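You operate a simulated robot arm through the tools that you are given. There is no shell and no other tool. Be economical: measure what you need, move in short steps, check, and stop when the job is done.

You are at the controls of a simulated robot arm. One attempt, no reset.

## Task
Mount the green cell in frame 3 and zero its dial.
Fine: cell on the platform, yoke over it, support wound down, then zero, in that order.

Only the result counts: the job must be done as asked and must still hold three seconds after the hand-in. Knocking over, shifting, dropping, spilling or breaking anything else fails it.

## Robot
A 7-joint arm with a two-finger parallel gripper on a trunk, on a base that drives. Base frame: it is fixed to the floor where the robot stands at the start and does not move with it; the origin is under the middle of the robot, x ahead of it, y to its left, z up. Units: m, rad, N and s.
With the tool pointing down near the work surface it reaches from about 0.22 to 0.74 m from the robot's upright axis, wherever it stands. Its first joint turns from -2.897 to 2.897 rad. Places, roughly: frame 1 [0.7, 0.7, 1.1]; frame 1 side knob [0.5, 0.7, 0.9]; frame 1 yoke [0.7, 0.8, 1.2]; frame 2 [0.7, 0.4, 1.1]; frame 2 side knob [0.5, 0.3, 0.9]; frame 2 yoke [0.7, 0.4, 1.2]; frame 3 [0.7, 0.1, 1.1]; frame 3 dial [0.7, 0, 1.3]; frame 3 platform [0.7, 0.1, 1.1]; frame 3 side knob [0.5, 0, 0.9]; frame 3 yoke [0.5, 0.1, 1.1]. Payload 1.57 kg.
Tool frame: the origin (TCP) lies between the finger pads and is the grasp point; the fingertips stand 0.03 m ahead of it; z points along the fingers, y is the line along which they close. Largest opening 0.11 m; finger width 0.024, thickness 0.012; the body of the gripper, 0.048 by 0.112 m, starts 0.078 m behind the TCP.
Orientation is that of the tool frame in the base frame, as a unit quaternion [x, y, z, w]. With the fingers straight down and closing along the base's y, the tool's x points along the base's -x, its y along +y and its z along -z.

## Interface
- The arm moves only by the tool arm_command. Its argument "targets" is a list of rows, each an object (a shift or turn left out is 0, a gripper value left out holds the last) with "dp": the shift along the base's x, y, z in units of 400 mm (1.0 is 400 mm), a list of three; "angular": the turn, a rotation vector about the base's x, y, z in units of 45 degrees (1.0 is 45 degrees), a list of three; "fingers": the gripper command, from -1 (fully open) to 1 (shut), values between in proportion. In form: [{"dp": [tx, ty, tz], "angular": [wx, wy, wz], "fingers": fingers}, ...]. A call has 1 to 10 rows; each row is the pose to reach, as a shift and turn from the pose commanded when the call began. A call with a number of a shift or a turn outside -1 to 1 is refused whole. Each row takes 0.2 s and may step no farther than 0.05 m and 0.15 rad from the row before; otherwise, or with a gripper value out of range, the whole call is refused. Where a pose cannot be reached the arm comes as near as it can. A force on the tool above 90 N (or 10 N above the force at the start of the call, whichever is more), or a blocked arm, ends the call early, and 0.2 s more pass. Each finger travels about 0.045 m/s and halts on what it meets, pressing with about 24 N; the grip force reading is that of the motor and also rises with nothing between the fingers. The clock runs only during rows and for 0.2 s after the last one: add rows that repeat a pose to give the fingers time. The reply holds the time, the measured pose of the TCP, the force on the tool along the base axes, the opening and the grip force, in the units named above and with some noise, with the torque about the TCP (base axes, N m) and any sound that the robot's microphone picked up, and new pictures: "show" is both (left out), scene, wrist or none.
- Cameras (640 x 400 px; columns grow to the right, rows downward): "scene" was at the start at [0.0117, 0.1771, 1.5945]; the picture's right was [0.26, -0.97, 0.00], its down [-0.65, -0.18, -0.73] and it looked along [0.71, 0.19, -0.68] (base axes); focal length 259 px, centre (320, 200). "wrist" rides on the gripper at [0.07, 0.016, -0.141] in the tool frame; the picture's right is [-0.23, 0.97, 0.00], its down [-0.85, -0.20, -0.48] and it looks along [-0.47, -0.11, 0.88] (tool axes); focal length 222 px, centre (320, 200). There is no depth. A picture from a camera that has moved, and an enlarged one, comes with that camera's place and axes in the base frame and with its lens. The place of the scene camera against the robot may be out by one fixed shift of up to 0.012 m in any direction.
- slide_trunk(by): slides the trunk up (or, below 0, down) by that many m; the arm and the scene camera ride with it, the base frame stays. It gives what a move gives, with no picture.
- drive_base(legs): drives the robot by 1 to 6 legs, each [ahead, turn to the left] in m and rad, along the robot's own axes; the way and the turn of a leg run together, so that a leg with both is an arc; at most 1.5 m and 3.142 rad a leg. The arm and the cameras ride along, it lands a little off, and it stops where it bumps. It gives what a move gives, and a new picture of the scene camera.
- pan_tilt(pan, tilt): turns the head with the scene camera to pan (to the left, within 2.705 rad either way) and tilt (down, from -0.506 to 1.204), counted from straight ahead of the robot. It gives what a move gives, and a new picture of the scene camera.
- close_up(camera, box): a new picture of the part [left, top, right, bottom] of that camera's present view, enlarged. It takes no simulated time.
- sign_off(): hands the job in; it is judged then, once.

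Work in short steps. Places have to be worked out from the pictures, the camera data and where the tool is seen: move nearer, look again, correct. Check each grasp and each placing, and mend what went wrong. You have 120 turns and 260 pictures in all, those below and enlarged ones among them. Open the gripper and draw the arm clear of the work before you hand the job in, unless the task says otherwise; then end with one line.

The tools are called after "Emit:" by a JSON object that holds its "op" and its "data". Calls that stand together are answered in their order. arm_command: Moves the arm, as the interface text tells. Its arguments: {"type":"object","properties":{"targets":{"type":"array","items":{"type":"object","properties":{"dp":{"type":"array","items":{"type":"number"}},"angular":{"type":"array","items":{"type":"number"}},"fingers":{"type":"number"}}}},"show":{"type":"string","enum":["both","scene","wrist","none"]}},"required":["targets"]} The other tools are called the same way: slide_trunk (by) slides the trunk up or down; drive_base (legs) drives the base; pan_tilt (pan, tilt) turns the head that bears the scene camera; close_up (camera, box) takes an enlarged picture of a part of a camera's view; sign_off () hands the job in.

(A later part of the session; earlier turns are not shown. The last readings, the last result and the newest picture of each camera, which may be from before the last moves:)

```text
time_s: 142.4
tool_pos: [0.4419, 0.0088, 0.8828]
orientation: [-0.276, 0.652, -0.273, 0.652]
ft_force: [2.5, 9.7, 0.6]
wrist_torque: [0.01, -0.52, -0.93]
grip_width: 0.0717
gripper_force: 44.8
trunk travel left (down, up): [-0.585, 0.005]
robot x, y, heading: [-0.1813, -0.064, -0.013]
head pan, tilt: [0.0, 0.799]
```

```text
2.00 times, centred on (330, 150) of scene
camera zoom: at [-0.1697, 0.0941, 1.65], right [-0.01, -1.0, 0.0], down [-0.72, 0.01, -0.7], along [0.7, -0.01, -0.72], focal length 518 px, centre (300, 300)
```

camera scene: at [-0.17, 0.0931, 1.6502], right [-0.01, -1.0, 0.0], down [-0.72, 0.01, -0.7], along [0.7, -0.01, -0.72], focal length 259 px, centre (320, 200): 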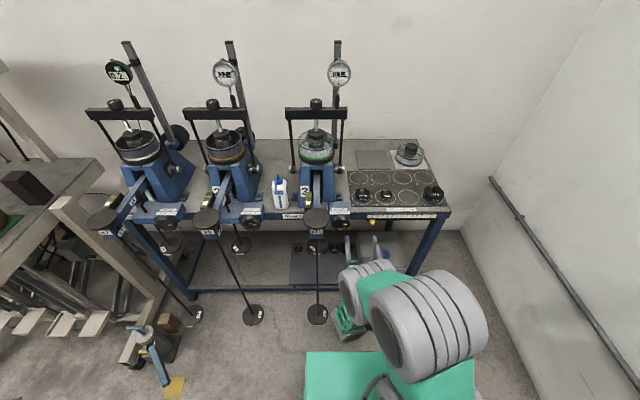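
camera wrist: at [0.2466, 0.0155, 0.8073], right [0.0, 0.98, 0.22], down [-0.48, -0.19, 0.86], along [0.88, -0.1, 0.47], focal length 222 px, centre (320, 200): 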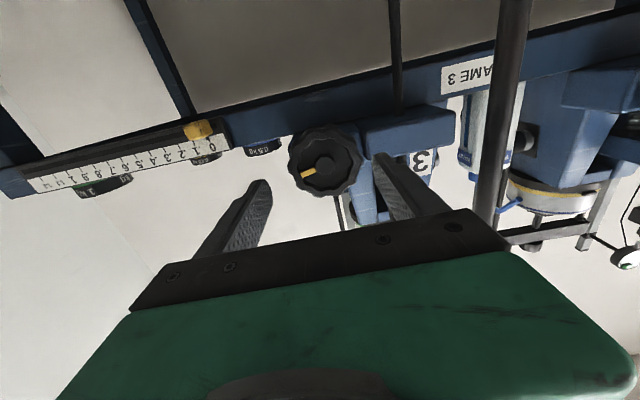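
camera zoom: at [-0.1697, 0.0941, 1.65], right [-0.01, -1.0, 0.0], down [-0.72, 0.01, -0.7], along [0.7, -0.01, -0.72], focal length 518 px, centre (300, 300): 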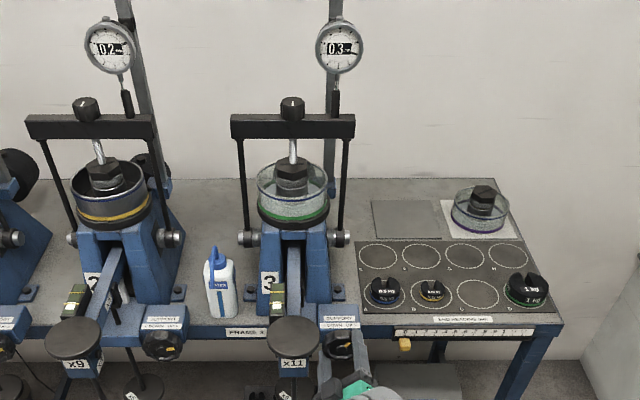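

The knob turns with the gripper. I continue.

Emit:
{"op": "arm_command", "data": {"targets": [{"angular": [-0.18, 0, 0]}, {"angular": [-0.36, 0, 0]}, {"angular": [-0.54, 0, 0]}, {"angular": [-0.72, 0, 0]}, {"angular": [-0.9, 0, 0]}, {"angular": [-1.0, 0, 0]}], "show": "none"}}

Emit:
{"op": "arm_command", "data": {"targets": [{"angular": [-0.18, 0, 0]}, {"angular": [-0.36, 0, 0]}, {"angular": [-0.54, 0, 0]}, {"angular": [-0.72, 0, 0]}, {"angular": [-0.9, 0, 0]}, {"angular": [-1.0, 0, 0]}], "show": "scene"}}

Emit:
{"op": "close_up", "data": {"camera": "wrist", "box": [200, 60, 440, 240]}}

Emit:
{"op": "close_up", "data": {"camera": "scene", "box": [280, 50, 380, 250]}}

```text
time_s: 143.8
tool_pos: [0.4424, 0.0089, 0.8794]
orientation: [0.505, -0.497, 0.502, -0.495]
ft_force: [2.4, 13.8, -11.0]
wrist_torque: [0.07, -0.01, 0.43]
grip_width: 0.0717
gripper_force: 44.6
trunk travel left (down, up): [-0.585, 0.005]
robot x, y, heading: [-0.1841, -0.0605, -0.006]
head pan, tilt: [0.0, 0.799]
```

```text
time_s: 145.2
tool_pos: [0.4421, 0.0089, 0.8779]
orientation: [0.658, -0.269, 0.652, -0.264]
ft_force: [-8.5, 12.4, -32.4]
wrist_torque: [0.06, 0.15, 0.6]
grip_width: 0.0718
gripper_force: 45.1
trunk travel left (down, up): [-0.585, 0.005]
robot x, y, heading: [-0.1844, -0.064, -0.012]
head pan, tilt: [0.0, 0.799]
camera scene: at [-0.1677, 0.0951, 1.6497], right [-0.01, -1.0, 0.0], down [-0.72, 0.01, -0.7], along [0.7, -0.01, -0.72], focal length 259 px, centre (320, 200)
```

scene: 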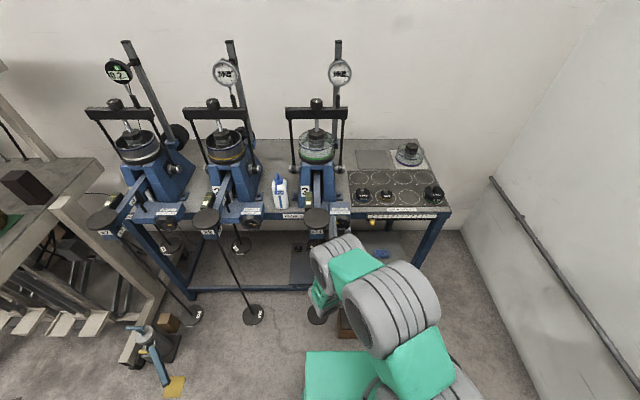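

```text
2.22 times, centred on (320, 150) of wrist
camera zoom: at [0.301, -0.0529, 0.9188], right [-0.01, -0.54, -0.84], down [-0.48, 0.74, -0.47], along [0.88, 0.4, -0.27], focal length 494 px, centre (320, 311)
```

zoom: 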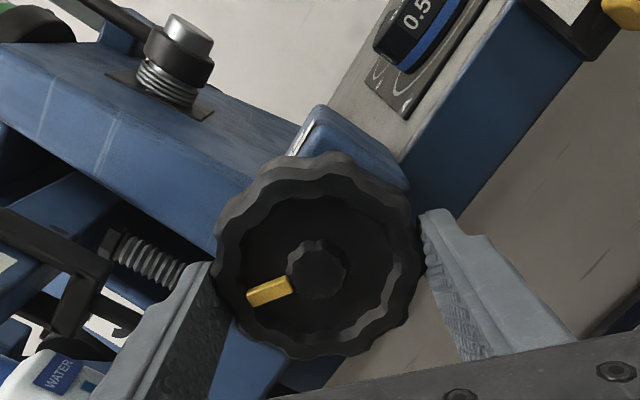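

```text
2.00 times, centred on (330, 150) of scene
camera zoom: at [-0.1677, 0.0951, 1.6497], right [-0.01, -1.0, 0.0], down [-0.72, 0.01, -0.7], along [0.7, -0.01, -0.72], focal length 518 px, centre (300, 300)
```

zoom: 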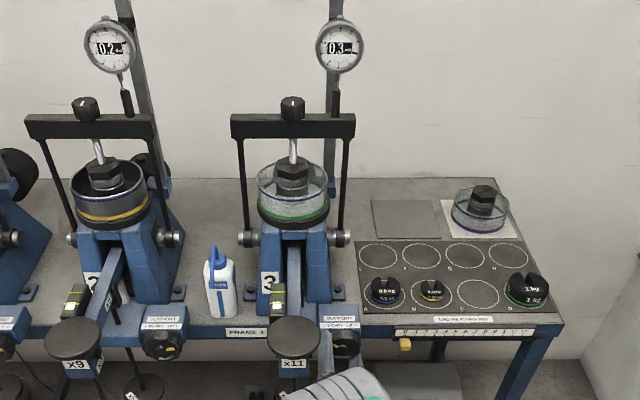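

I have turned 135°, with some side load from off-centre gripping. I correct the centre and look at the support screw under the beam.

Emit:
{"op": "arm_command", "data": {"targets": [{"dp": [0.003, 0.004, -0.012]}, {"dp": [0.003, 0.004, -0.012], "angular": [-0.18, 0, 0]}, {"dp": [0.003, 0.004, -0.012], "angular": [-0.36, 0, 0]}, {"dp": [0.003, 0.004, -0.012], "angular": [-0.54, 0, 0]}, {"dp": [0.003, 0.004, -0.012], "angular": [-0.72, 0, 0]}, {"dp": [0.003, 0.004, -0.012], "angular": [-0.9, 0, 0]}, {"dp": [0.003, 0.004, -0.012], "angular": [-1.0, 0, 0]}], "show": "wrist"}}

Emit:
{"op": "close_up", "data": {"camera": "scene", "box": [290, 170, 380, 250]}}

```text
time_s: 146.8
tool_pos: [0.4446, 0.0065, 0.8774]
orientation: [0.707, -0.001, 0.707, 0.006]
ft_force: [-4.2, -23.3, -4.3]
wrist_torque: [1.83, -0.43, -0.76]
grip_width: 0.0708
gripper_force: 44.8
trunk travel left (down, up): [-0.585, 0.005]
robot x, y, heading: [-0.1829, -0.0661, -0.013]
head pan, tilt: [0.0, 0.799]
camera wrist: at [0.3025, -0.0097, 0.9479], right [-0.01, -0.98, -0.22], down [-0.48, 0.2, -0.86], along [0.88, 0.1, -0.47], focal length 222 px, centre (320, 200)
```

wrist: 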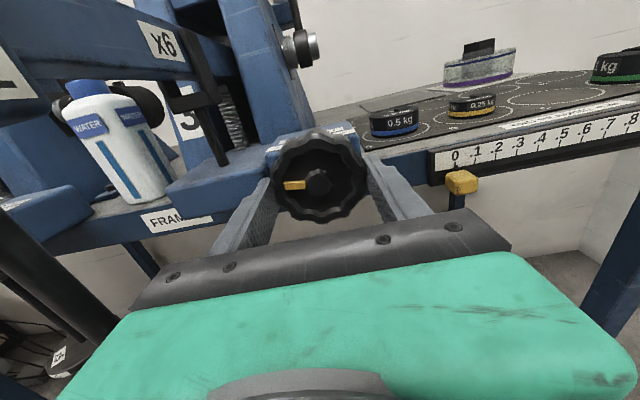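

```text
5.00 times, centred on (335, 210) of scene
camera zoom: at [-0.1694, 0.0899, 1.6504], right [-0.01, -1.0, 0.0], down [-0.72, 0.01, -0.7], along [0.7, -0.01, -0.72], focal length 1295 px, centre (245, 150)
```

zoom: 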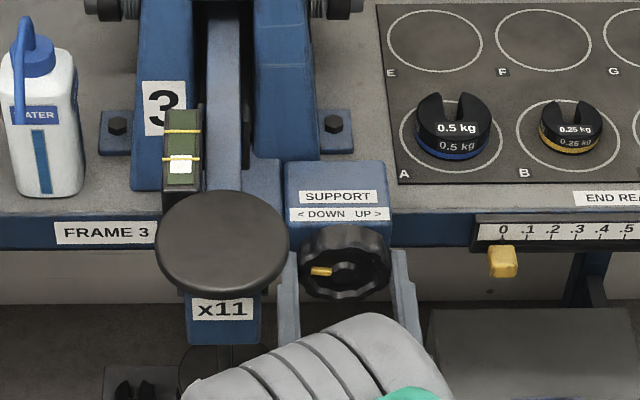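

The pointer has gone from right to left (180°), and the torque jumped to 1.8 N m, which suggests the end stop. I test with a little more turn.

Emit:
{"op": "arm_command", "data": {"targets": [{"dp": [0, -0.006, 0], "angular": [-0.12, 0, 0]}, {"dp": [0, -0.006, 0], "angular": [-0.24, 0, 0]}], "show": "none"}}

Emit:
{"op": "close_up", "data": {"camera": "wrist", "box": [120, 0, 440, 240]}}

Emit:
{"op": "close_up", "data": {"camera": "scene", "box": [290, 50, 390, 150]}}

```text
time_s: 147.4
tool_pos: [0.445, 0.0072, 0.8766]
orientation: [0.703, 0.069, 0.704, 0.071]
ft_force: [-2.1, -18.9, -3.5]
wrist_torque: [1.49, 0.04, -0.15]
grip_width: 0.0715
gripper_force: 44.9
trunk travel left (down, up): [-0.585, 0.005]
robot x, y, heading: [-0.1835, -0.0603, -0.014]
head pan, tilt: [0.0, 0.799]
```

```text
1.67 times, centred on (280, 120) of wrist
camera zoom: at [0.3028, 0.0028, 0.9493], right [0.0, -1.0, -0.03], down [-0.48, 0.03, -0.88], along [0.88, 0.01, -0.48], focal length 370 px, centre (387, 333)
```

zoom: 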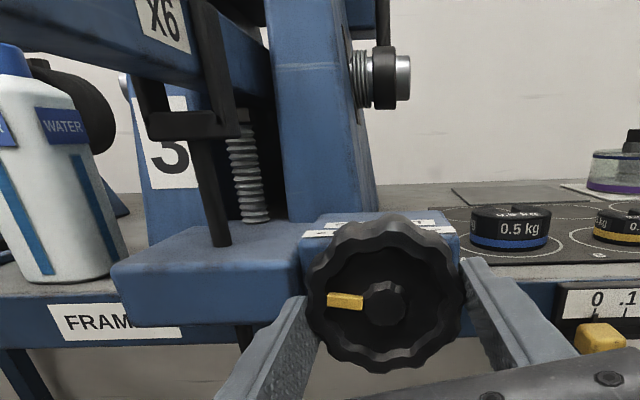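

```text
4.00 times, centred on (340, 100) of scene
camera zoom: at [-0.1698, 0.0905, 1.6505], right [-0.01, -1.0, 0.0], down [-0.72, 0.01, -0.7], along [0.7, -0.01, -0.72], focal length 1036 px, centre (240, 600)
```

zoom: 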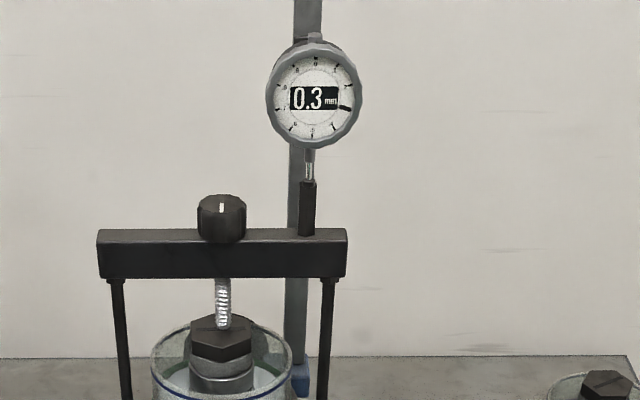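

Slip against the stop: the support is fully wound down. I ease the torque, open, and back away in -x.

Emit:
{"op": "arm_command", "data": {"targets": [{"dp": [0, 0.004, 0], "angular": [0.1, 0, 0]}, {"dp": [0, 0.004, 0], "angular": [0.1, 0, 0], "fingers": 0}, {"dp": [0, 0.004, 0], "angular": [0.1, 0, 0], "fingers": -0.75}, {"dp": [0, 0.004, 0], "angular": [0.1, 0, 0], "fingers": -0.75}, {"dp": [0, 0.004, 0], "angular": [0.1, 0, 0], "fingers": -0.75}, {"dp": [-0.08, 0.0, 0], "angular": [0.1, 0, 0]}, {"dp": [-0.16, 0.0, 0], "angular": [0.1, 0, 0]}], "show": "both"}}

Emit:
{"op": "close_up", "data": {"camera": "wrist", "box": [120, 0, 440, 240]}}

Emit:
{"op": "close_up", "data": {"camera": "scene", "box": [190, 170, 370, 260]}}

```text
time_s: 149.0
tool_pos: [0.3811, 0.0098, 0.8774]
orientation: [0.705, 0.041, 0.707, 0.042]
ft_force: [-1.0, -0.2, -0.3]
wrist_torque: [-0.01, 0.03, 0.0]
grip_width: 0.096
gripper_force: 0.1
trunk travel left (down, up): [-0.585, 0.005]
robot x, y, heading: [-0.1843, -0.0639, -0.012]
head pan, tilt: [0.0, 0.799]
camera scene: at [-0.1703, 0.0928, 1.6502], right [-0.01, -1.0, 0.0], down [-0.72, 0.01, -0.7], along [0.7, -0.01, -0.72], focal length 259 px, centre (320, 200)
camera wrist: at [0.2395, -0.0001, 0.9485], right [0.0, -0.99, -0.11], down [-0.48, 0.1, -0.87], along [0.88, 0.05, -0.47], focal length 222 px, centre (320, 200)
```

scene: 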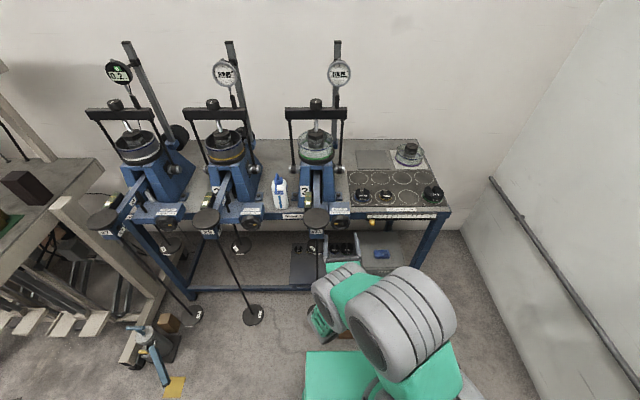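
wrist: 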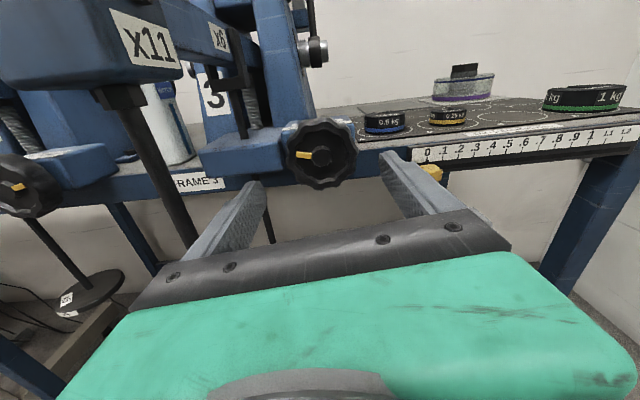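

```text
1.67 times, centred on (280, 120) of wrist
camera zoom: at [0.2395, -0.0001, 0.9485], right [0.0, -0.99, -0.11], down [-0.48, 0.1, -0.87], along [0.88, 0.05, -0.47], focal length 370 px, centre (387, 333)
```

zoom: 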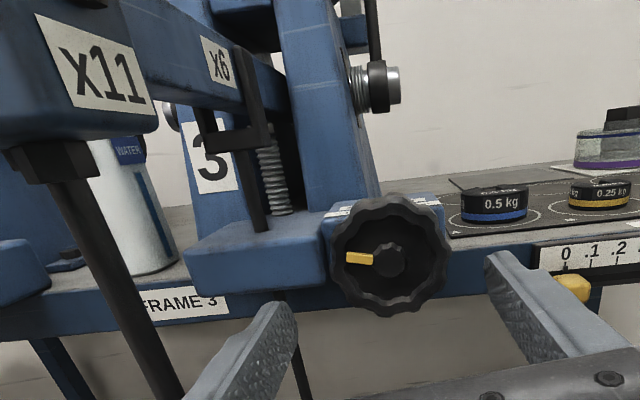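

```text
3.56 times, centred on (280, 215) of scene
camera zoom: at [-0.1703, 0.0928, 1.6502], right [-0.01, -1.0, 0.0], down [-0.72, 0.01, -0.7], along [0.7, -0.01, -0.72], focal length 921 px, centre (462, 147)
```

zoom: 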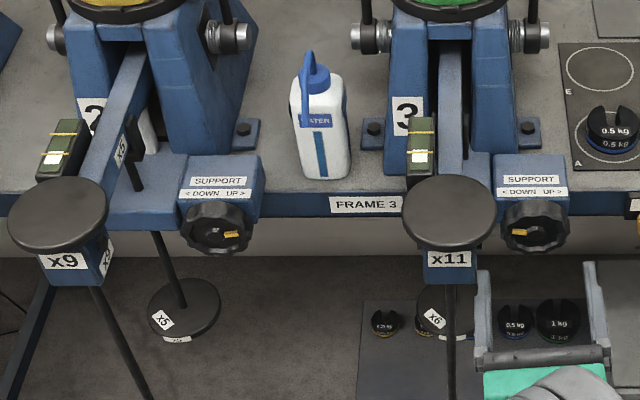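

The support knob points to DOWN against its stop. Next is the dial: I move right to clear the lever pan, then rise to dial height with the tool still pointing +x.

Emit:
{"op": "arm_command", "data": {"targets": [{"dp": [0, -0.11, 0], "fingers": -0.6}, {"dp": [0, -0.22, 0.02]}, {"dp": [0, -0.25, 0.12]}, {"dp": [0, -0.25, 0.23]}, {"dp": [0, -0.25, 0.34]}, {"dp": [0, -0.25, 0.45]}, {"dp": [0, -0.25, 0.56]}, {"dp": [0.02, -0.25, 0.67]}, {"dp": [0.03, -0.25, 0.78]}, {"dp": [0.04, -0.25, 0.89]}], "show": "none"}}

Emit:
{"op": "arm_command", "data": {"targets": [{"dp": [0, 0, 0.1]}, {"dp": [0.02, 0.03, 0.2]}, {"dp": [0.08, 0.1, 0.28]}, {"dp": [0.15, 0.18, 0.3]}], "show": "both"}}

Emit:
{"op": "close_up", "data": {"camera": "wrist", "box": [220, 40, 440, 240]}}

```text
time_s: 151.2
tool_pos: [0.3608, -0.0956, 1.1317]
orientation: [0.704, 0.04, 0.708, 0.044]
ft_force: [0.4, -0.2, -0.2]
wrist_torque: [0.03, 0.02, -0.01]
grip_width: 0.0881
gripper_force: 0.1
out of reach, approached as far as the arm can: row 8, 9, 10
trunk travel left (down, up): [-0.585, 0.005]
robot x, y, heading: [-0.1807, -0.0601, -0.015]
head pan, tilt: [0.0, 0.799]
```

```text
time_s: 152.2
tool_pos: [0.344, -0.0789, 1.143]
orientation: [0.704, 0.041, 0.708, 0.044]
ft_force: [0.7, 0.5, 0.1]
wrist_torque: [0.02, 0.01, 0.02]
grip_width: 0.0879
gripper_force: 0.0
out of reach, approached as far as the arm can: row 1, 2, 3, 4
trunk travel left (down, up): [-0.585, 0.005]
robot x, y, heading: [-0.186, -0.0604, -0.014]
head pan, tilt: [0.0, 0.799]
camera scene: at [-0.1697, 0.0929, 1.6501], right [-0.01, -1.0, 0.0], down [-0.72, 0.01, -0.7], along [0.7, -0.01, -0.72], focal length 259 px, centre (320, 200)
camera wrist: at [0.2021, -0.0876, 1.214], right [0.0, -0.99, -0.11], down [-0.47, 0.1, -0.88], along [0.88, 0.05, -0.47], focal length 222 px, centre (320, 200)
```

scene: 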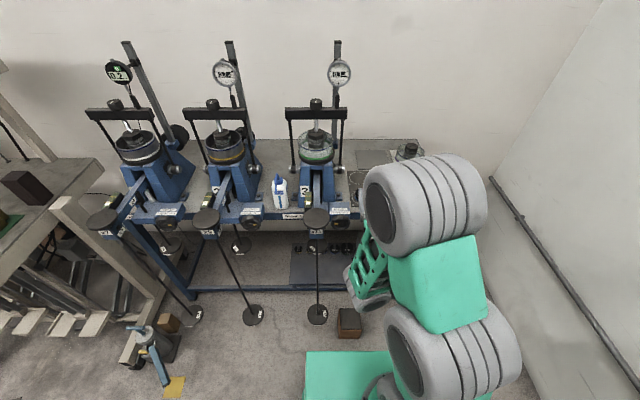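
wrist: 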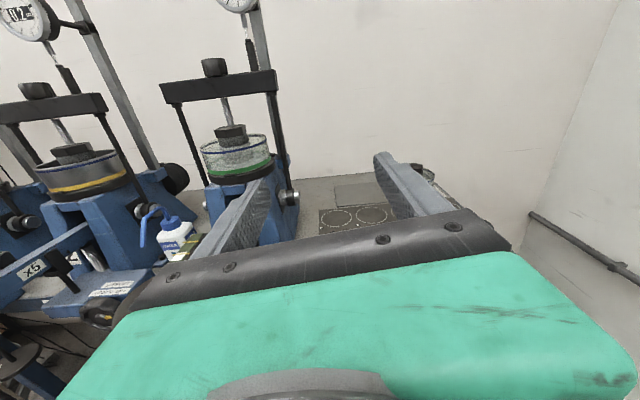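

```text
2.00 times, centred on (330, 140) of wrist
camera zoom: at [0.2021, -0.0876, 1.214], right [0.0, -0.99, -0.11], down [-0.47, 0.1, -0.88], along [0.88, 0.05, -0.47], focal length 444 px, centre (300, 320)
```

zoom: 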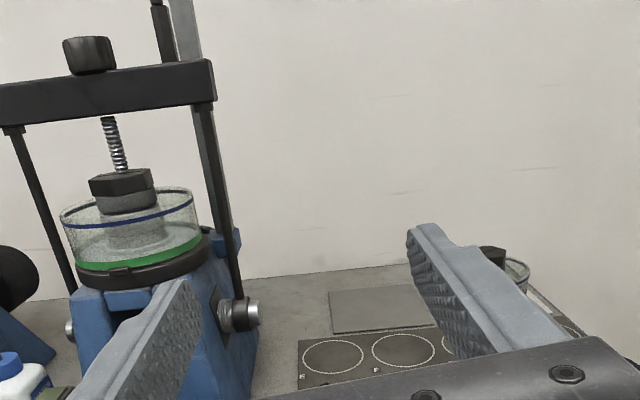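

The wrist is too close in to rise here. I move forward along y = -0.12, which is clear of frame 3, and then rise.

Emit:
{"op": "arm_command", "data": {"targets": [{"dp": [0.1, -0.1, 0.0]}, {"dp": [0.2, -0.12, 0.02]}, {"dp": [0.3, -0.12, 0.08]}, {"dp": [0.38, -0.12, 0.16]}, {"dp": [0.42, -0.12, 0.26]}, {"dp": [0.42, -0.12, 0.36]}, {"dp": [0.42, -0.12, 0.46]}, {"dp": [0.42, -0.12, 0.53]}], "show": "both"}}

Emit:
{"op": "close_up", "data": {"camera": "wrist", "box": [120, 0, 440, 240]}}

```text
refused: row 1 steps farther than a row can; nothing moved
```

```text
1.67 times, centred on (280, 120) of wrist
camera zoom: at [0.2021, -0.0876, 1.214], right [0.0, -0.99, -0.11], down [-0.47, 0.1, -0.88], along [0.88, 0.05, -0.47], focal length 370 px, centre (387, 333)
```

zoom: 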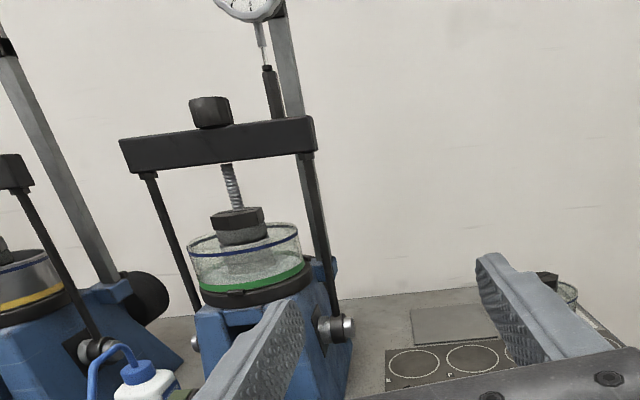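

Emit:
{"op": "arm_command", "data": {"targets": [{"dp": [0.08, -0.05, 0.0]}, {"dp": [0.18, -0.09, 0.0]}, {"dp": [0.28, -0.12, 0.04]}, {"dp": [0.36, -0.12, 0.12]}, {"dp": [0.42, -0.12, 0.22]}, {"dp": [0.42, -0.12, 0.33]}, {"dp": [0.42, -0.12, 0.44]}, {"dp": [0.42, -0.12, 0.53]}], "show": "both"}}

Emit:
{"op": "close_up", "data": {"camera": "wrist", "box": [120, 0, 440, 240]}}

```text
time_s: 154.0
tool_pos: [0.376, -0.108, 1.1187]
orientation: [0.704, 0.041, 0.708, 0.044]
ft_force: [-0.2, 0.2, 0.2]
wrist_torque: [-0.03, 0.0, 0.02]
grip_width: 0.0877
gripper_force: 0.1
out of reach, approached as far as the arm can: row 1, 2, 3, 4, 5, 6, 7, 8
trunk travel left (down, up): [-0.585, 0.005]
robot x, y, heading: [-0.1845, -0.0608, -0.012]
head pan, tilt: [0.0, 0.799]
camera scene: at [-0.17, 0.0928, 1.6501], right [-0.01, -1.0, 0.0], down [-0.72, 0.01, -0.7], along [0.7, -0.01, -0.72], focal length 259 px, centre (320, 200)
camera wrist: at [0.2337, -0.118, 1.19], right [0.0, -0.99, -0.11], down [-0.47, 0.1, -0.88], along [0.88, 0.05, -0.47], focal length 222 px, centre (320, 200)
```

scene: 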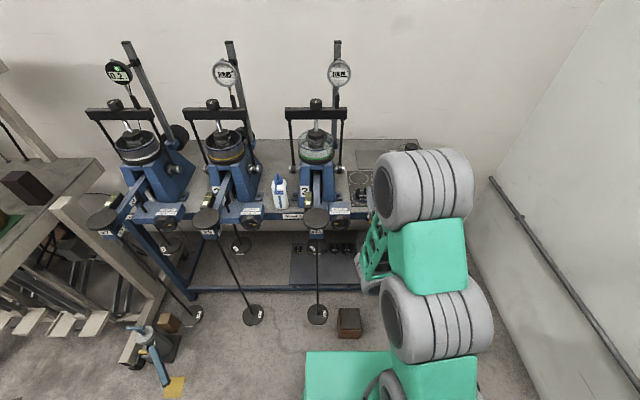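
wrist: 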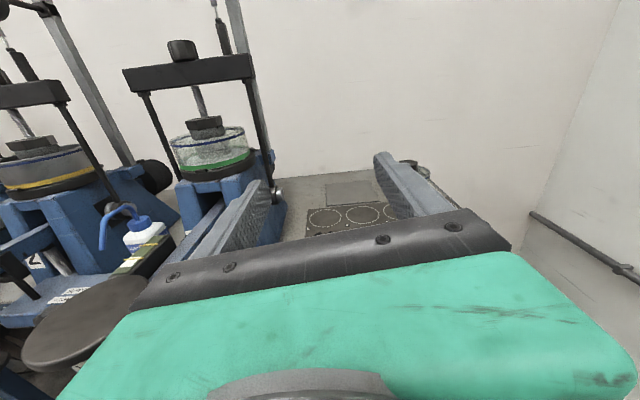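

```text
1.67 times, centred on (280, 120) of wrist
camera zoom: at [0.2337, -0.118, 1.19], right [0.0, -0.99, -0.11], down [-0.47, 0.1, -0.88], along [0.88, 0.05, -0.47], focal length 370 px, centre (387, 333)
```

zoom: 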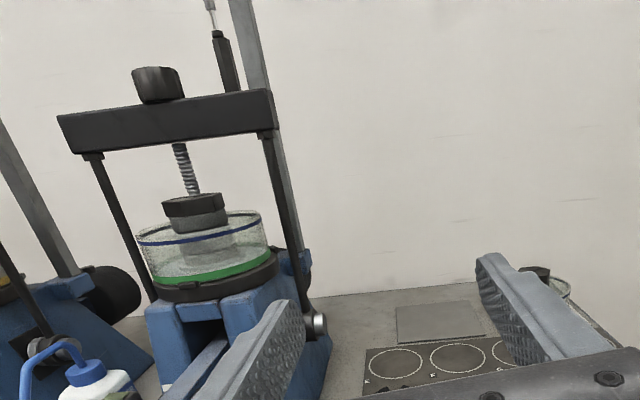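

The wrist roll is at its limit after winding the knob. I unroll towards camera-right/below, which is also the start for a clockwise bezel turn.

Emit:
{"op": "arm_command", "data": {"targets": [{"angular": [0.18, 0, 0]}, {"angular": [0.36, 0, 0]}, {"angular": [0.54, 0, 0]}, {"angular": [0.72, 0, 0]}, {"angular": [0.9, 0, 0]}, {"angular": [1.0, 0, 0]}], "show": "none"}}

Emit:
{"op": "arm_command", "data": {"targets": [{"angular": [0.18, 0, 0]}, {"angular": [0.36, 0, 0]}, {"angular": [0.54, 0, 0]}, {"angular": [0.72, 0, 0]}, {"angular": [0.9, 0, 0]}, {"angular": [1.0, 0, 0]}], "show": "none"}}

Emit:
{"op": "arm_command", "data": {"targets": [{"dp": [0.08, -0.03, 0.0], "angular": [0.12, 0, 0]}, {"dp": [0.16, -0.06, 0.03], "angular": [0.24, 0, 0]}, {"dp": [0.24, -0.06, 0.1], "angular": [0.36, 0, 0]}, {"dp": [0.3, -0.06, 0.19], "angular": [0.48, 0, 0]}, {"dp": [0.34, -0.06, 0.29], "angular": [0.6, 0, 0]}, {"dp": [0.36, -0.06, 0.39], "angular": [0.6, 0, 0]}, {"dp": [0.36, -0.06, 0.49], "angular": [0.6, 0, 0]}, {"dp": [0.36, -0.06, 0.57], "angular": [0.6, 0, 0]}], "show": "both"}}

```text
time_s: 155.4
tool_pos: [0.3779, -0.1092, 1.1155]
orientation: [0.667, -0.232, 0.67, -0.231]
ft_force: [0.6, 0.3, 0.5]
wrist_torque: [-0.01, 0.04, -0.02]
grip_width: 0.088
gripper_force: 0.2
out of reach, approached as far as the arm can: row 2, 3, 4, 5, 6
trunk travel left (down, up): [-0.585, 0.005]
robot x, y, heading: [-0.1843, -0.0594, -0.005]
head pan, tilt: [0.0, 0.799]
```

```text
time_s: 156.8
tool_pos: [0.3794, -0.1086, 1.1151]
orientation: [0.528, -0.469, 0.53, -0.47]
ft_force: [0.8, -0.3, 0.3]
wrist_torque: [-0.02, 0.02, -0.03]
grip_width: 0.0879
gripper_force: 0.0
trunk travel left (down, up): [-0.585, 0.005]
robot x, y, heading: [-0.1849, -0.0674, -0.014]
head pan, tilt: [0.0, 0.799]
```

```text
time_s: 158.6
tool_pos: [0.3788, -0.1155, 1.1119]
orientation: [-0.405, 0.58, -0.405, 0.58]
ft_force: [0.6, 0.3, 1.0]
wrist_torque: [-0.03, -0.03, -0.01]
grip_width: 0.0879
gripper_force: 0.0
out of reach, approached as far as the arm can: row 1, 2, 3, 4, 5, 6, 7, 8
trunk travel left (down, up): [-0.585, 0.005]
robot x, y, heading: [-0.1847, -0.0627, -0.016]
head pan, tilt: [0.0, 0.799]
camera scene: at [-0.1695, 0.0929, 1.6501], right [-0.01, -1.0, 0.0], down [-0.72, 0.01, -0.7], along [0.7, -0.01, -0.72], focal length 259 px, centre (320, 200)
camera wrist: at [0.2373, -0.1772, 1.0729], right [0.0, 0.55, -0.84], down [-0.48, 0.73, 0.48], along [0.88, 0.4, 0.26], focal length 222 px, centre (320, 200)
```

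scene: 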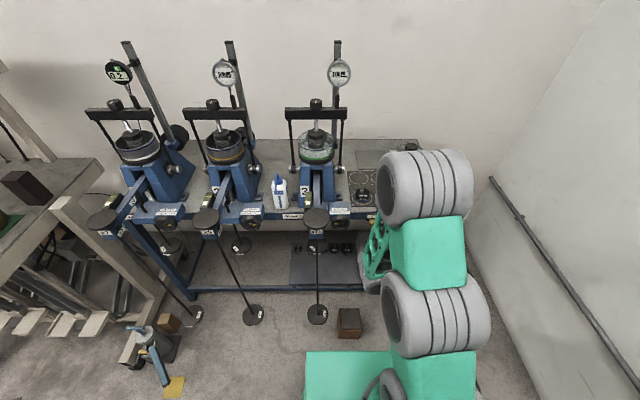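
wrist: 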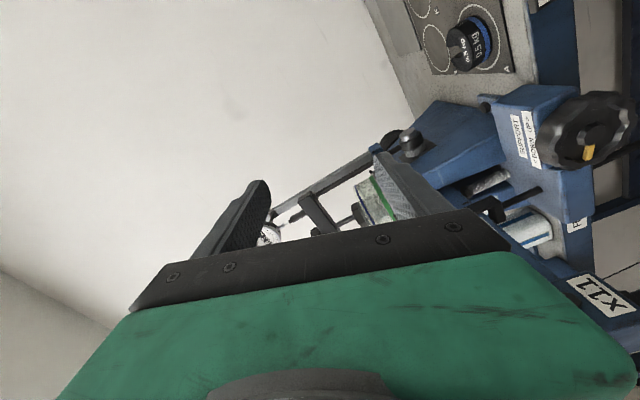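

The limit is the wrist bend: with the trunk high, the forearm slopes too steeply. I pitch the tool down 45° and raise it, then lower the trunk so the forearm can lie nearly level.

Emit:
{"op": "arm_command", "data": {"targets": [{"dp": [0, 0, 0.03], "angular": [0, 0.18, 0]}, {"dp": [0.02, 0, 0.08], "angular": [0, 0.36, 0]}, {"dp": [0.04, 0, 0.14], "angular": [0, 0.54, 0]}, {"dp": [0.06, 0, 0.22], "angular": [0, 0.72, 0]}, {"dp": [0.08, 0, 0.3], "angular": [0, 0.9, 0]}, {"dp": [0.1, 0, 0.4], "angular": [0, 1.0, 0]}, {"dp": [0.12, 0, 0.5], "angular": [0, 1.0, 0]}], "show": "none"}}

Emit:
{"op": "slide_trunk", "data": {"by": -0.25}}

```text
time_s: 160.4
tool_pos: [0.2135, -0.0964, 0.9106]
orientation: [-0.497, 0.731, -0.25, 0.396]
ft_force: [0.0, -0.9, -0.4]
wrist_torque: [0.0, -0.02, -0.06]
grip_width: 0.0878
gripper_force: 0.1
out of reach, approached as far as the arm can: row 1, 2, 3, 4, 5, 6, 7
trunk travel left (down, up): [-0.585, 0.005]
robot x, y, heading: [-0.1814, -0.0635, -0.013]
head pan, tilt: [0.0, 0.799]
stopped in row 7: the arm was blocked; the commanded pose is now the measured one
```

```text
time_s: 162.9
tool_pos: [0.2148, -0.0962, 0.6598]
orientation: [-0.498, 0.731, -0.248, 0.395]
ft_force: [-0.7, -0.5, 0.0]
wrist_torque: [0.03, -0.02, 0.01]
grip_width: 0.0881
gripper_force: 0.0
trunk travel left (down, up): [-0.335, 0.255]
robot x, y, heading: [-0.1863, -0.0646, -0.011]
head pan, tilt: [0.0, 0.799]
```

Emit:
{"op": "arm_command", "data": {"targets": [{"dp": [0, 0, 0.02]}], "show": "both"}}

```text
time_s: 163.3
tool_pos: [0.2128, -0.0947, 0.6676]
orientation: [-0.498, 0.731, -0.249, 0.395]
ft_force: [1.0, 0.0, -1.0]
wrist_torque: [0.02, -0.02, 0.01]
grip_width: 0.0879
gripper_force: 0.1
trunk travel left (down, up): [-0.335, 0.255]
robot x, y, heading: [-0.1855, -0.0628, -0.009]
head pan, tilt: [0.0, 0.799]
camera scene: at [-0.1701, 0.0929, 1.4002], right [-0.01, -1.0, 0.0], down [-0.72, 0.01, -0.7], along [0.7, -0.01, -0.72], focal length 259 px, centre (320, 200)
camera wrist: at [0.0742, -0.1603, 0.7125], right [-0.47, 0.58, -0.66], down [-0.12, 0.7, 0.7], along [0.87, 0.42, -0.26], focal length 222 px, centre (320, 200)
```

scene: 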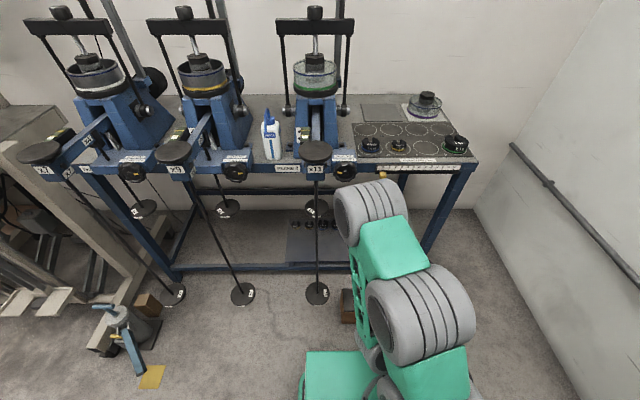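
wrist: 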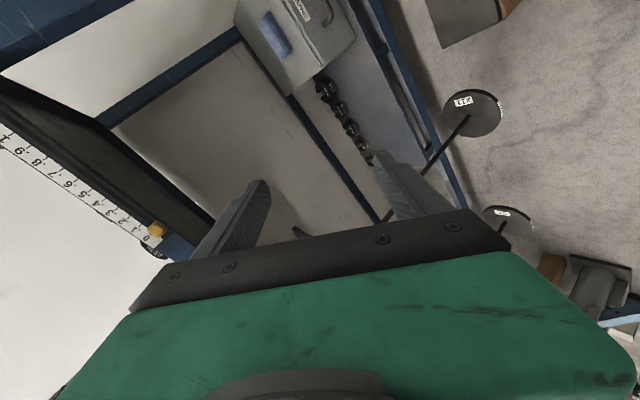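

I restore a vertical tool while rising in front of the table.

Emit:
{"op": "arm_command", "data": {"targets": [{"dp": [0, -0.01, 0.09], "angular": [0.058, 0.092, -0.117]}, {"dp": [0, -0.02, 0.18], "angular": [0.117, 0.185, -0.233]}, {"dp": [0, -0.03, 0.27], "angular": [0.175, 0.277, -0.35]}, {"dp": [0, -0.04, 0.36], "angular": [0.233, 0.37, -0.467]}, {"dp": [0, -0.04, 0.45], "angular": [0.292, 0.462, -0.583]}, {"dp": [0, -0.04, 0.55], "angular": [0.35, 0.555, -0.7]}], "show": "none"}}

Emit:
{"op": "arm_command", "data": {"targets": [{"dp": [0.02, 0, 0.09], "angular": [0.058, 0.092, -0.117]}, {"dp": [0.04, 0, 0.18], "angular": [0.117, 0.185, -0.233]}, {"dp": [0.06, 0, 0.27], "angular": [0.175, 0.277, -0.35]}, {"dp": [0.08, 0, 0.36], "angular": [0.233, 0.37, -0.467]}, {"dp": [0.1, 0, 0.4], "angular": [0.292, 0.462, -0.583]}, {"dp": [0.12, 0, 0.42], "angular": [0.35, 0.555, -0.7]}], "show": "scene"}}

```text
time_s: 164.2
tool_pos: [0.2334, -0.071, 0.6892]
orientation: [-0.333, 0.787, -0.191, 0.484]
ft_force: [0.7, 0.4, -0.2]
wrist_torque: [-0.02, -0.02, -0.04]
grip_width: 0.088
gripper_force: 0.0
out of reach, approached as far as the arm can: row 1, 2, 3, 4
trunk travel left (down, up): [-0.335, 0.255]
robot x, y, heading: [-0.1834, -0.0639, -0.014]
head pan, tilt: [0.0, 0.799]
stopped in row 4: the arm was blocked; the commanded pose is now the measured one
```

```text
time_s: 165.6
tool_pos: [0.2799, -0.0686, 0.8571]
orientation: [-0.074, 0.95, -0.13, 0.274]
ft_force: [0.3, 0.1, -0.5]
wrist_torque: [0.01, -0.02, 0.0]
grip_width: 0.0879
gripper_force: 0.0
out of reach, approached as far as the arm can: row 1, 2
trunk travel left (down, up): [-0.335, 0.255]
robot x, y, heading: [-0.1851, -0.0627, -0.013]
head pan, tilt: [0.0, 0.799]
camera scene: at [-0.1704, 0.0927, 1.4001], right [-0.01, -1.0, 0.0], down [-0.72, 0.01, -0.7], along [0.7, -0.01, -0.72], focal length 259 px, centre (320, 200)
```

scene: 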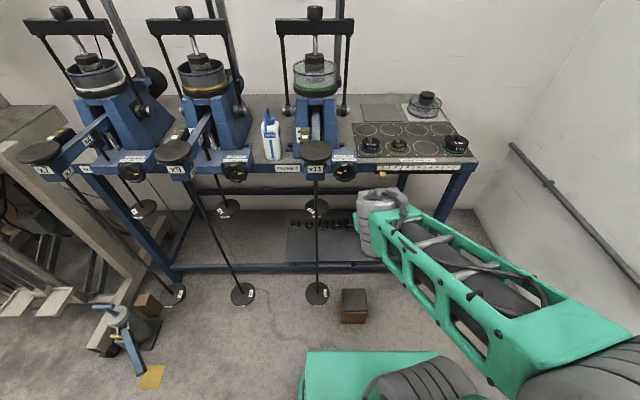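

The arm is free again. I rise to z of about 1.15 on the right side of the lever pan.

Emit:
{"op": "arm_command", "data": {"targets": [{"dp": [0.01, -0.03, 0.1]}, {"dp": [0.02, -0.06, 0.2]}, {"dp": [0.03, -0.09, 0.3]}, {"dp": [0.05, -0.11, 0.4]}, {"dp": [0.08, -0.12, 0.5]}, {"dp": [0.12, -0.12, 0.6]}, {"dp": [0.16, -0.12, 0.7]}, {"dp": [0.2, -0.12, 0.8]}, {"dp": [0.25, -0.12, 0.9]}], "show": "none"}}

```text
time_s: 167.6
tool_pos: [0.3799, -0.116, 1.2022]
orientation: [-0.075, 0.95, -0.13, 0.275]
ft_force: [0.3, -0.2, 0.7]
wrist_torque: [-0.01, -0.03, -0.01]
grip_width: 0.0879
gripper_force: 0.0
out of reach, approached as far as the arm can: row 9
trunk travel left (down, up): [-0.335, 0.255]
robot x, y, heading: [-0.1824, -0.0638, -0.011]
head pan, tilt: [0.0, 0.799]
```

I pitch to horizontal in two steps while advancing and rising, at y of about -0.1.

Emit:
{"op": "arm_command", "data": {"targets": [{"dp": [0.04, 0.0, 0.03], "angular": [0.048, -0.159, 0.013]}, {"dp": [0.08, 0.01, 0.06], "angular": [0.097, -0.318, 0.026]}, {"dp": [0.12, 0.02, 0.09], "angular": [0.145, -0.477, 0.039]}, {"dp": [0.15, 0.03, 0.12], "angular": [0.194, -0.636, 0.052]}], "show": "none"}}

Emit:
{"op": "arm_command", "data": {"targets": [{"dp": [0.03, 0.0, 0.04], "angular": [0.048, -0.159, 0.013]}, {"dp": [0.06, 0.01, 0.08], "angular": [0.097, -0.318, 0.026]}, {"dp": [0.09, 0.02, 0.12], "angular": [0.145, -0.477, 0.039]}, {"dp": [0.12, 0.03, 0.16], "angular": [0.194, -0.636, 0.052]}], "show": "both"}}

```text
time_s: 168.6
tool_pos: [0.4375, -0.104, 1.2503]
orientation: [-0.039, 0.858, -0.066, 0.508]
ft_force: [-0.4, 0.1, 0.1]
wrist_torque: [-0.02, -0.04, 0.02]
grip_width: 0.0881
gripper_force: 0.0
out of reach, approached as far as the arm can: row 1
trunk travel left (down, up): [-0.335, 0.255]
robot x, y, heading: [-0.1825, -0.061, -0.01]
head pan, tilt: [0.0, 0.799]
```

```text
time_s: 169.6
tool_pos: [0.4856, -0.0932, 1.3166]
orientation: [0.001, 0.707, 0.001, 0.707]
ft_force: [-0.3, 0.0, 0.2]
wrist_torque: [-0.01, 0.02, 0.01]
grip_width: 0.088
gripper_force: 0.0
trunk travel left (down, up): [-0.335, 0.255]
robot x, y, heading: [-0.1843, -0.0633, -0.004]
head pan, tilt: [0.0, 0.799]
camera scene: at [-0.1701, 0.0929, 1.4002], right [-0.01, -1.0, 0.0], down [-0.72, 0.01, -0.7], along [0.7, -0.01, -0.72], focal length 259 px, centre (320, 200)
camera wrist: at [0.3445, -0.0781, 1.2466], right [0.0, 0.97, 0.23], down [-0.48, -0.2, 0.85], along [0.88, -0.11, 0.47], focal length 222 px, centre (320, 200)
```

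scene: 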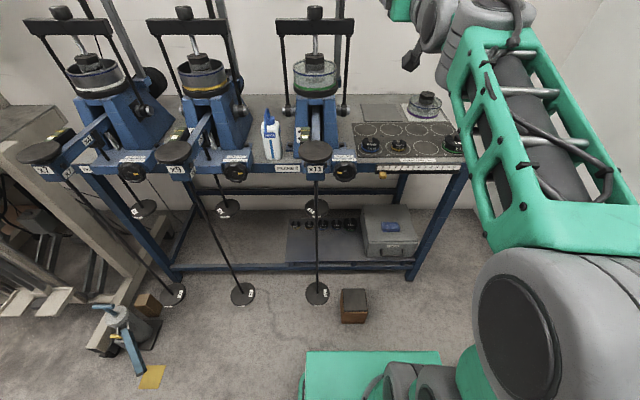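
wrist: 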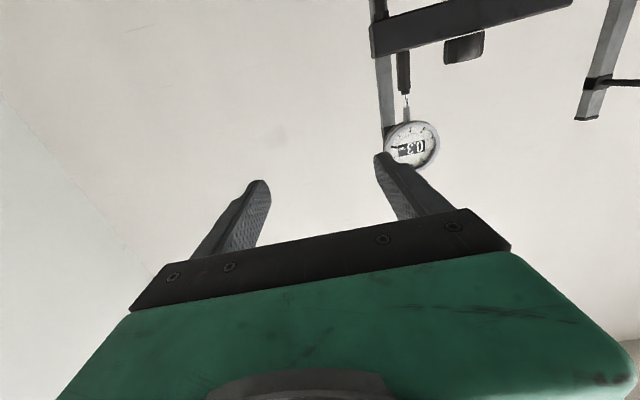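

The tool is horizontal at dial height, and the dial shows in the wrist view. I raise the head view and enlarge the dial.

Emit:
{"op": "pan_tilt", "data": {"pan": 0.0, "tilt": 0.3}}

Emit:
{"op": "close_up", "data": {"camera": "wrist", "box": [340, 60, 480, 190]}}

Emit:
{"op": "close_up", "data": {"camera": "scene", "box": [270, 120, 410, 240]}}

```text
time_s: 170.5
tool_pos: [0.4852, -0.0935, 1.3157]
orientation: [0.0, 0.708, 0.0, 0.707]
ft_force: [-0.2, -0.2, -0.6]
wrist_torque: [0.0, 0.03, 0.02]
grip_width: 0.0879
gripper_force: 0.1
trunk travel left (down, up): [-0.335, 0.255]
robot x, y, heading: [-0.1882, -0.0625, -0.013]
head pan, tilt: [0.0, 0.3]
camera scene: at [-0.1574, 0.0927, 1.4444], right [-0.01, -1.0, 0.0], down [-0.3, 0.0, -0.95], along [0.95, -0.01, -0.3], focal length 259 px, centre (320, 200)
```

scene: 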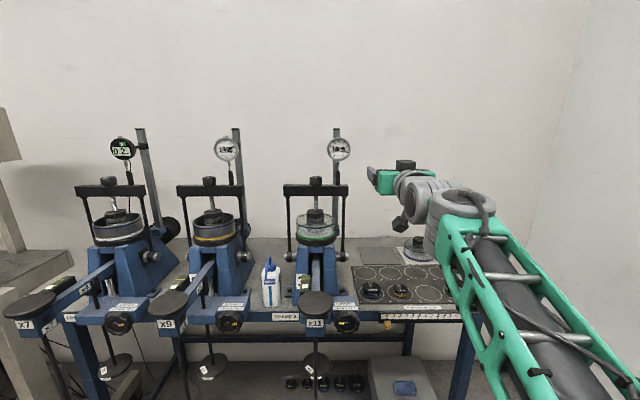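

```text
3.08 times, centred on (410, 125) of wrist
camera zoom: at [0.3442, -0.0782, 1.2467], right [0.0, 0.97, 0.23], down [-0.48, -0.2, 0.86], along [0.88, -0.11, 0.46], focal length 684 px, centre (43, 431)
```

zoom: 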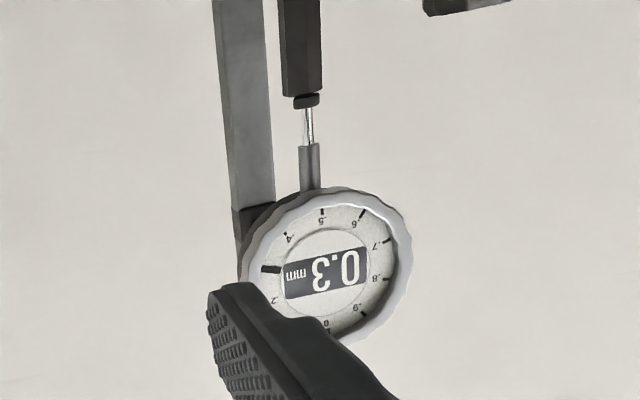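

```text
3.33 times, centred on (340, 180) of scene
camera zoom: at [-0.1574, 0.0927, 1.4444], right [-0.01, -1.0, 0.0], down [-0.3, 0.0, -0.95], along [0.95, -0.01, -0.3], focal length 864 px, centre (253, 267)
```

zoom: 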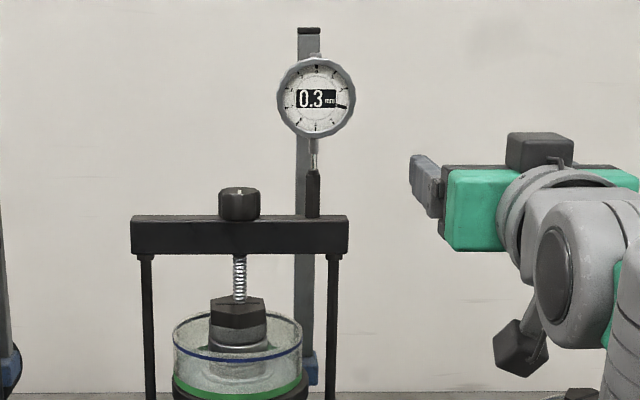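

The dial face is at about (0.64, 0.023, 1.352), bezel diameter about 0.072, with the hand at the 0.3 mark. To bring 0 to the hand the bezel must turn clockwise by about 105°. I pre-roll the tool -54° and line up in front.

Emit:
{"op": "arm_command", "data": {"targets": [{"angular": [-0.18, 0, 0]}, {"angular": [-0.36, 0, 0]}, {"angular": [-0.54, 0, 0]}, {"angular": [-0.72, 0, 0]}, {"angular": [-0.9, 0, 0]}, {"angular": [-1.0, 0, 0]}], "show": "none"}}

Emit:
{"op": "arm_command", "data": {"targets": [{"dp": [0.0, 0.08, 0.04], "angular": [-0.1, 0, 0], "fingers": -0.7}, {"dp": [0.02, 0.17, 0.07], "angular": [-0.2, 0, 0]}, {"dp": [0.05, 0.24, 0.09], "angular": [-0.2, 0, 0]}, {"dp": [0.1, 0.29, 0.09], "angular": [-0.2, 0, 0]}, {"dp": [0.16, 0.29, 0.09], "angular": [-0.2, 0, 0]}], "show": "none"}}

Emit:
{"op": "close_up", "data": {"camera": "wrist", "box": [200, 40, 440, 240]}}

Emit:
{"op": "close_up", "data": {"camera": "scene", "box": [270, 120, 410, 240]}}

```text
time_s: 171.9
tool_pos: [0.4854, -0.0925, 1.3134]
orientation: [-0.271, 0.653, -0.27, 0.653]
ft_force: [-0.2, -0.7, -0.4]
wrist_torque: [0.0, -0.01, 0.01]
grip_width: 0.0882
gripper_force: 0.1
trunk travel left (down, up): [-0.335, 0.255]
robot x, y, heading: [-0.1822, -0.061, -0.009]
head pan, tilt: [0.0, 0.3]
```

```text
time_s: 173.1
tool_pos: [0.5487, 0.0243, 1.3519]
orientation: [-0.32, 0.63, -0.322, 0.63]
ft_force: [0.4, -0.4, 0.0]
wrist_torque: [-0.02, 0.0, -0.03]
grip_width: 0.0935
gripper_force: 0.0
trunk travel left (down, up): [-0.335, 0.255]
robot x, y, heading: [-0.1866, -0.0619, -0.01]
head pan, tilt: [0.0, 0.3]
```

```text
2.00 times, centred on (320, 140) of wrist
camera zoom: at [0.4074, -0.0252, 1.2981], right [0.0, 0.76, -0.65], down [-0.48, 0.57, 0.66], along [0.88, 0.31, 0.36], focal length 444 px, centre (320, 320)
```

zoom: 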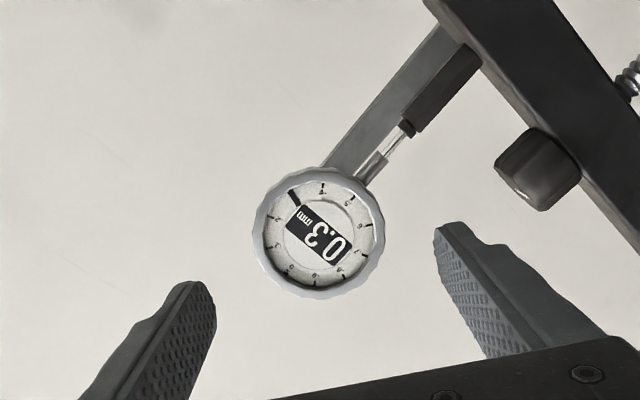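

```text
3.33 times, centred on (340, 180) of scene
camera zoom: at [-0.1573, 0.0929, 1.4445], right [-0.01, -1.0, 0.0], down [-0.3, 0.0, -0.96], along [0.96, -0.01, -0.3], focal length 864 px, centre (253, 267)
```

zoom: 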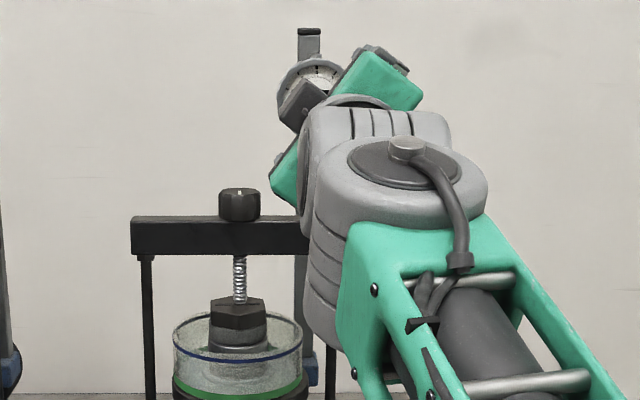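

Well lined up (the dial centre is about (0.638, 0.021, 1.352)). I advance so the fingertips come alongside the bezel.

Emit:
{"op": "arm_command", "data": {"targets": [{"dp": [0.06, -0.008, 0.001]}, {"dp": [0.12, -0.008, 0.001]}, {"dp": [0.145, -0.008, 0.001]}], "show": "none"}}

Emit:
{"op": "close_up", "data": {"camera": "wrist", "box": [200, 40, 440, 240]}}

Emit:
{"op": "close_up", "data": {"camera": "scene", "box": [300, 110, 380, 190]}}

```text
time_s: 173.9
tool_pos: [0.6084, 0.0188, 1.3506]
orientation: [-0.321, 0.631, -0.32, 0.63]
ft_force: [0.3, 0.1, -0.6]
wrist_torque: [-0.02, -0.01, 0.01]
grip_width: 0.0933
gripper_force: 0.1
trunk travel left (down, up): [-0.335, 0.255]
robot x, y, heading: [-0.1839, -0.0606, -0.012]
head pan, tilt: [0.0, 0.3]
```

```text
2.00 times, centred on (320, 140) of wrist
camera zoom: at [0.4667, -0.0296, 1.2972], right [0.0, 0.76, -0.65], down [-0.48, 0.57, 0.67], along [0.88, 0.31, 0.36], focal length 444 px, centre (320, 320)
```

zoom: 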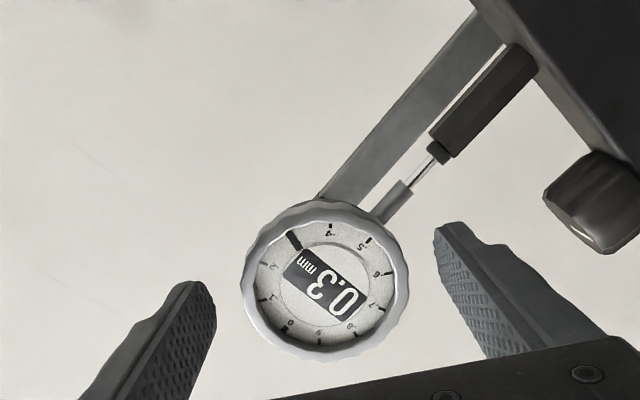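

```text
5.00 times, centred on (340, 150) of scene
camera zoom: at [-0.1573, 0.0927, 1.4445], right [-0.01, -1.0, 0.0], down [-0.3, 0.0, -0.96], along [0.96, -0.01, -0.3], focal length 1295 px, centre (220, 450)
```

zoom: 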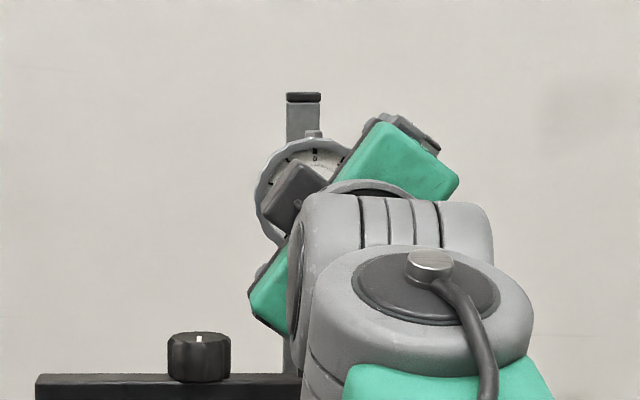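

The fingertips are level with the bezel face and centred on it. I advance about 11 mm more and close gently.

Emit:
{"op": "arm_command", "data": {"targets": [{"dp": [0.015, 0, 0]}, {"dp": [0.028, 0, 0]}, {"dp": [0.028, 0, 0], "fingers": -0.45}, {"dp": [0.028, 0, 0], "fingers": -0.2}, {"dp": [0.028, 0, 0], "fingers": 0.2}, {"dp": [0.028, 0, 0], "fingers": 0.2}], "show": "none"}}

Emit:
{"op": "close_up", "data": {"camera": "wrist", "box": [200, 40, 440, 240]}}

```text
time_s: 175.3
tool_pos: [0.6188, 0.0208, 1.35]
orientation: [-0.32, 0.631, -0.32, 0.63]
ft_force: [1.7, 0.0, 1.9]
wrist_torque: [0.01, -0.33, -0.16]
grip_width: 0.0712
gripper_force: 35.1
trunk travel left (down, up): [-0.335, 0.255]
robot x, y, heading: [-0.1816, -0.0639, -0.013]
head pan, tilt: [0.0, 0.3]
```

```text
2.00 times, centred on (320, 140) of wrist
camera zoom: at [0.4773, -0.0288, 1.2975], right [0.0, 0.76, -0.65], down [-0.48, 0.57, 0.66], along [0.88, 0.31, 0.36], focal length 444 px, centre (320, 320)
```

zoom: 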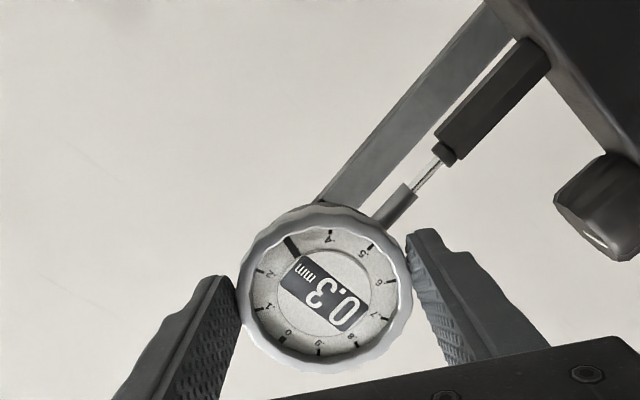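

Gripped on the bezel, centred, with low side force. I turn it 45° clockwise as seen from the front.

Emit:
{"op": "arm_command", "data": {"targets": [{"angular": [0.18, 0, 0]}, {"angular": [0.36, 0, 0]}, {"angular": [0.54, 0, 0]}, {"angular": [0.72, 0, 0]}, {"angular": [0.9, 0, 0]}, {"angular": [1.0, 0, 0]}], "show": "none"}}

Emit:
{"op": "close_up", "data": {"camera": "wrist", "box": [200, 40, 440, 240]}}

```text
time_s: 176.7
tool_pos: [0.6187, 0.0242, 1.3471]
orientation: [-0.057, 0.707, -0.055, 0.703]
ft_force: [-7.7, 14.6, -15.2]
wrist_torque: [-0.16, -0.27, 1.01]
grip_width: 0.0712
gripper_force: 45.3
trunk travel left (down, up): [-0.335, 0.255]
robot x, y, heading: [-0.1879, -0.0638, -0.009]
head pan, tilt: [0.0, 0.3]
```

```text
2.00 times, centred on (320, 140) of wrist
camera zoom: at [0.477, 0.0273, 1.2783], right [0.0, 1.0, 0.07], down [-0.47, -0.06, 0.88], along [0.88, -0.03, 0.47], focal length 444 px, centre (320, 320)
```

zoom: 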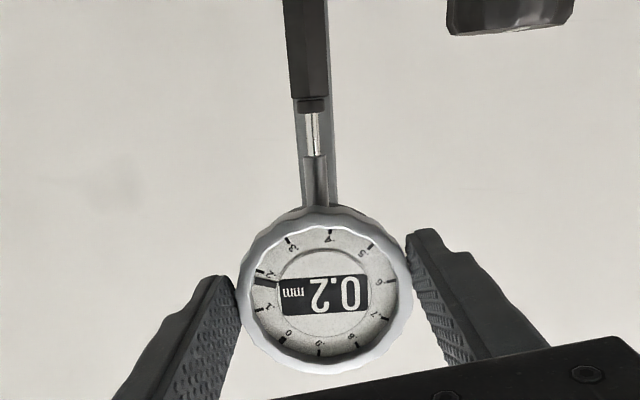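

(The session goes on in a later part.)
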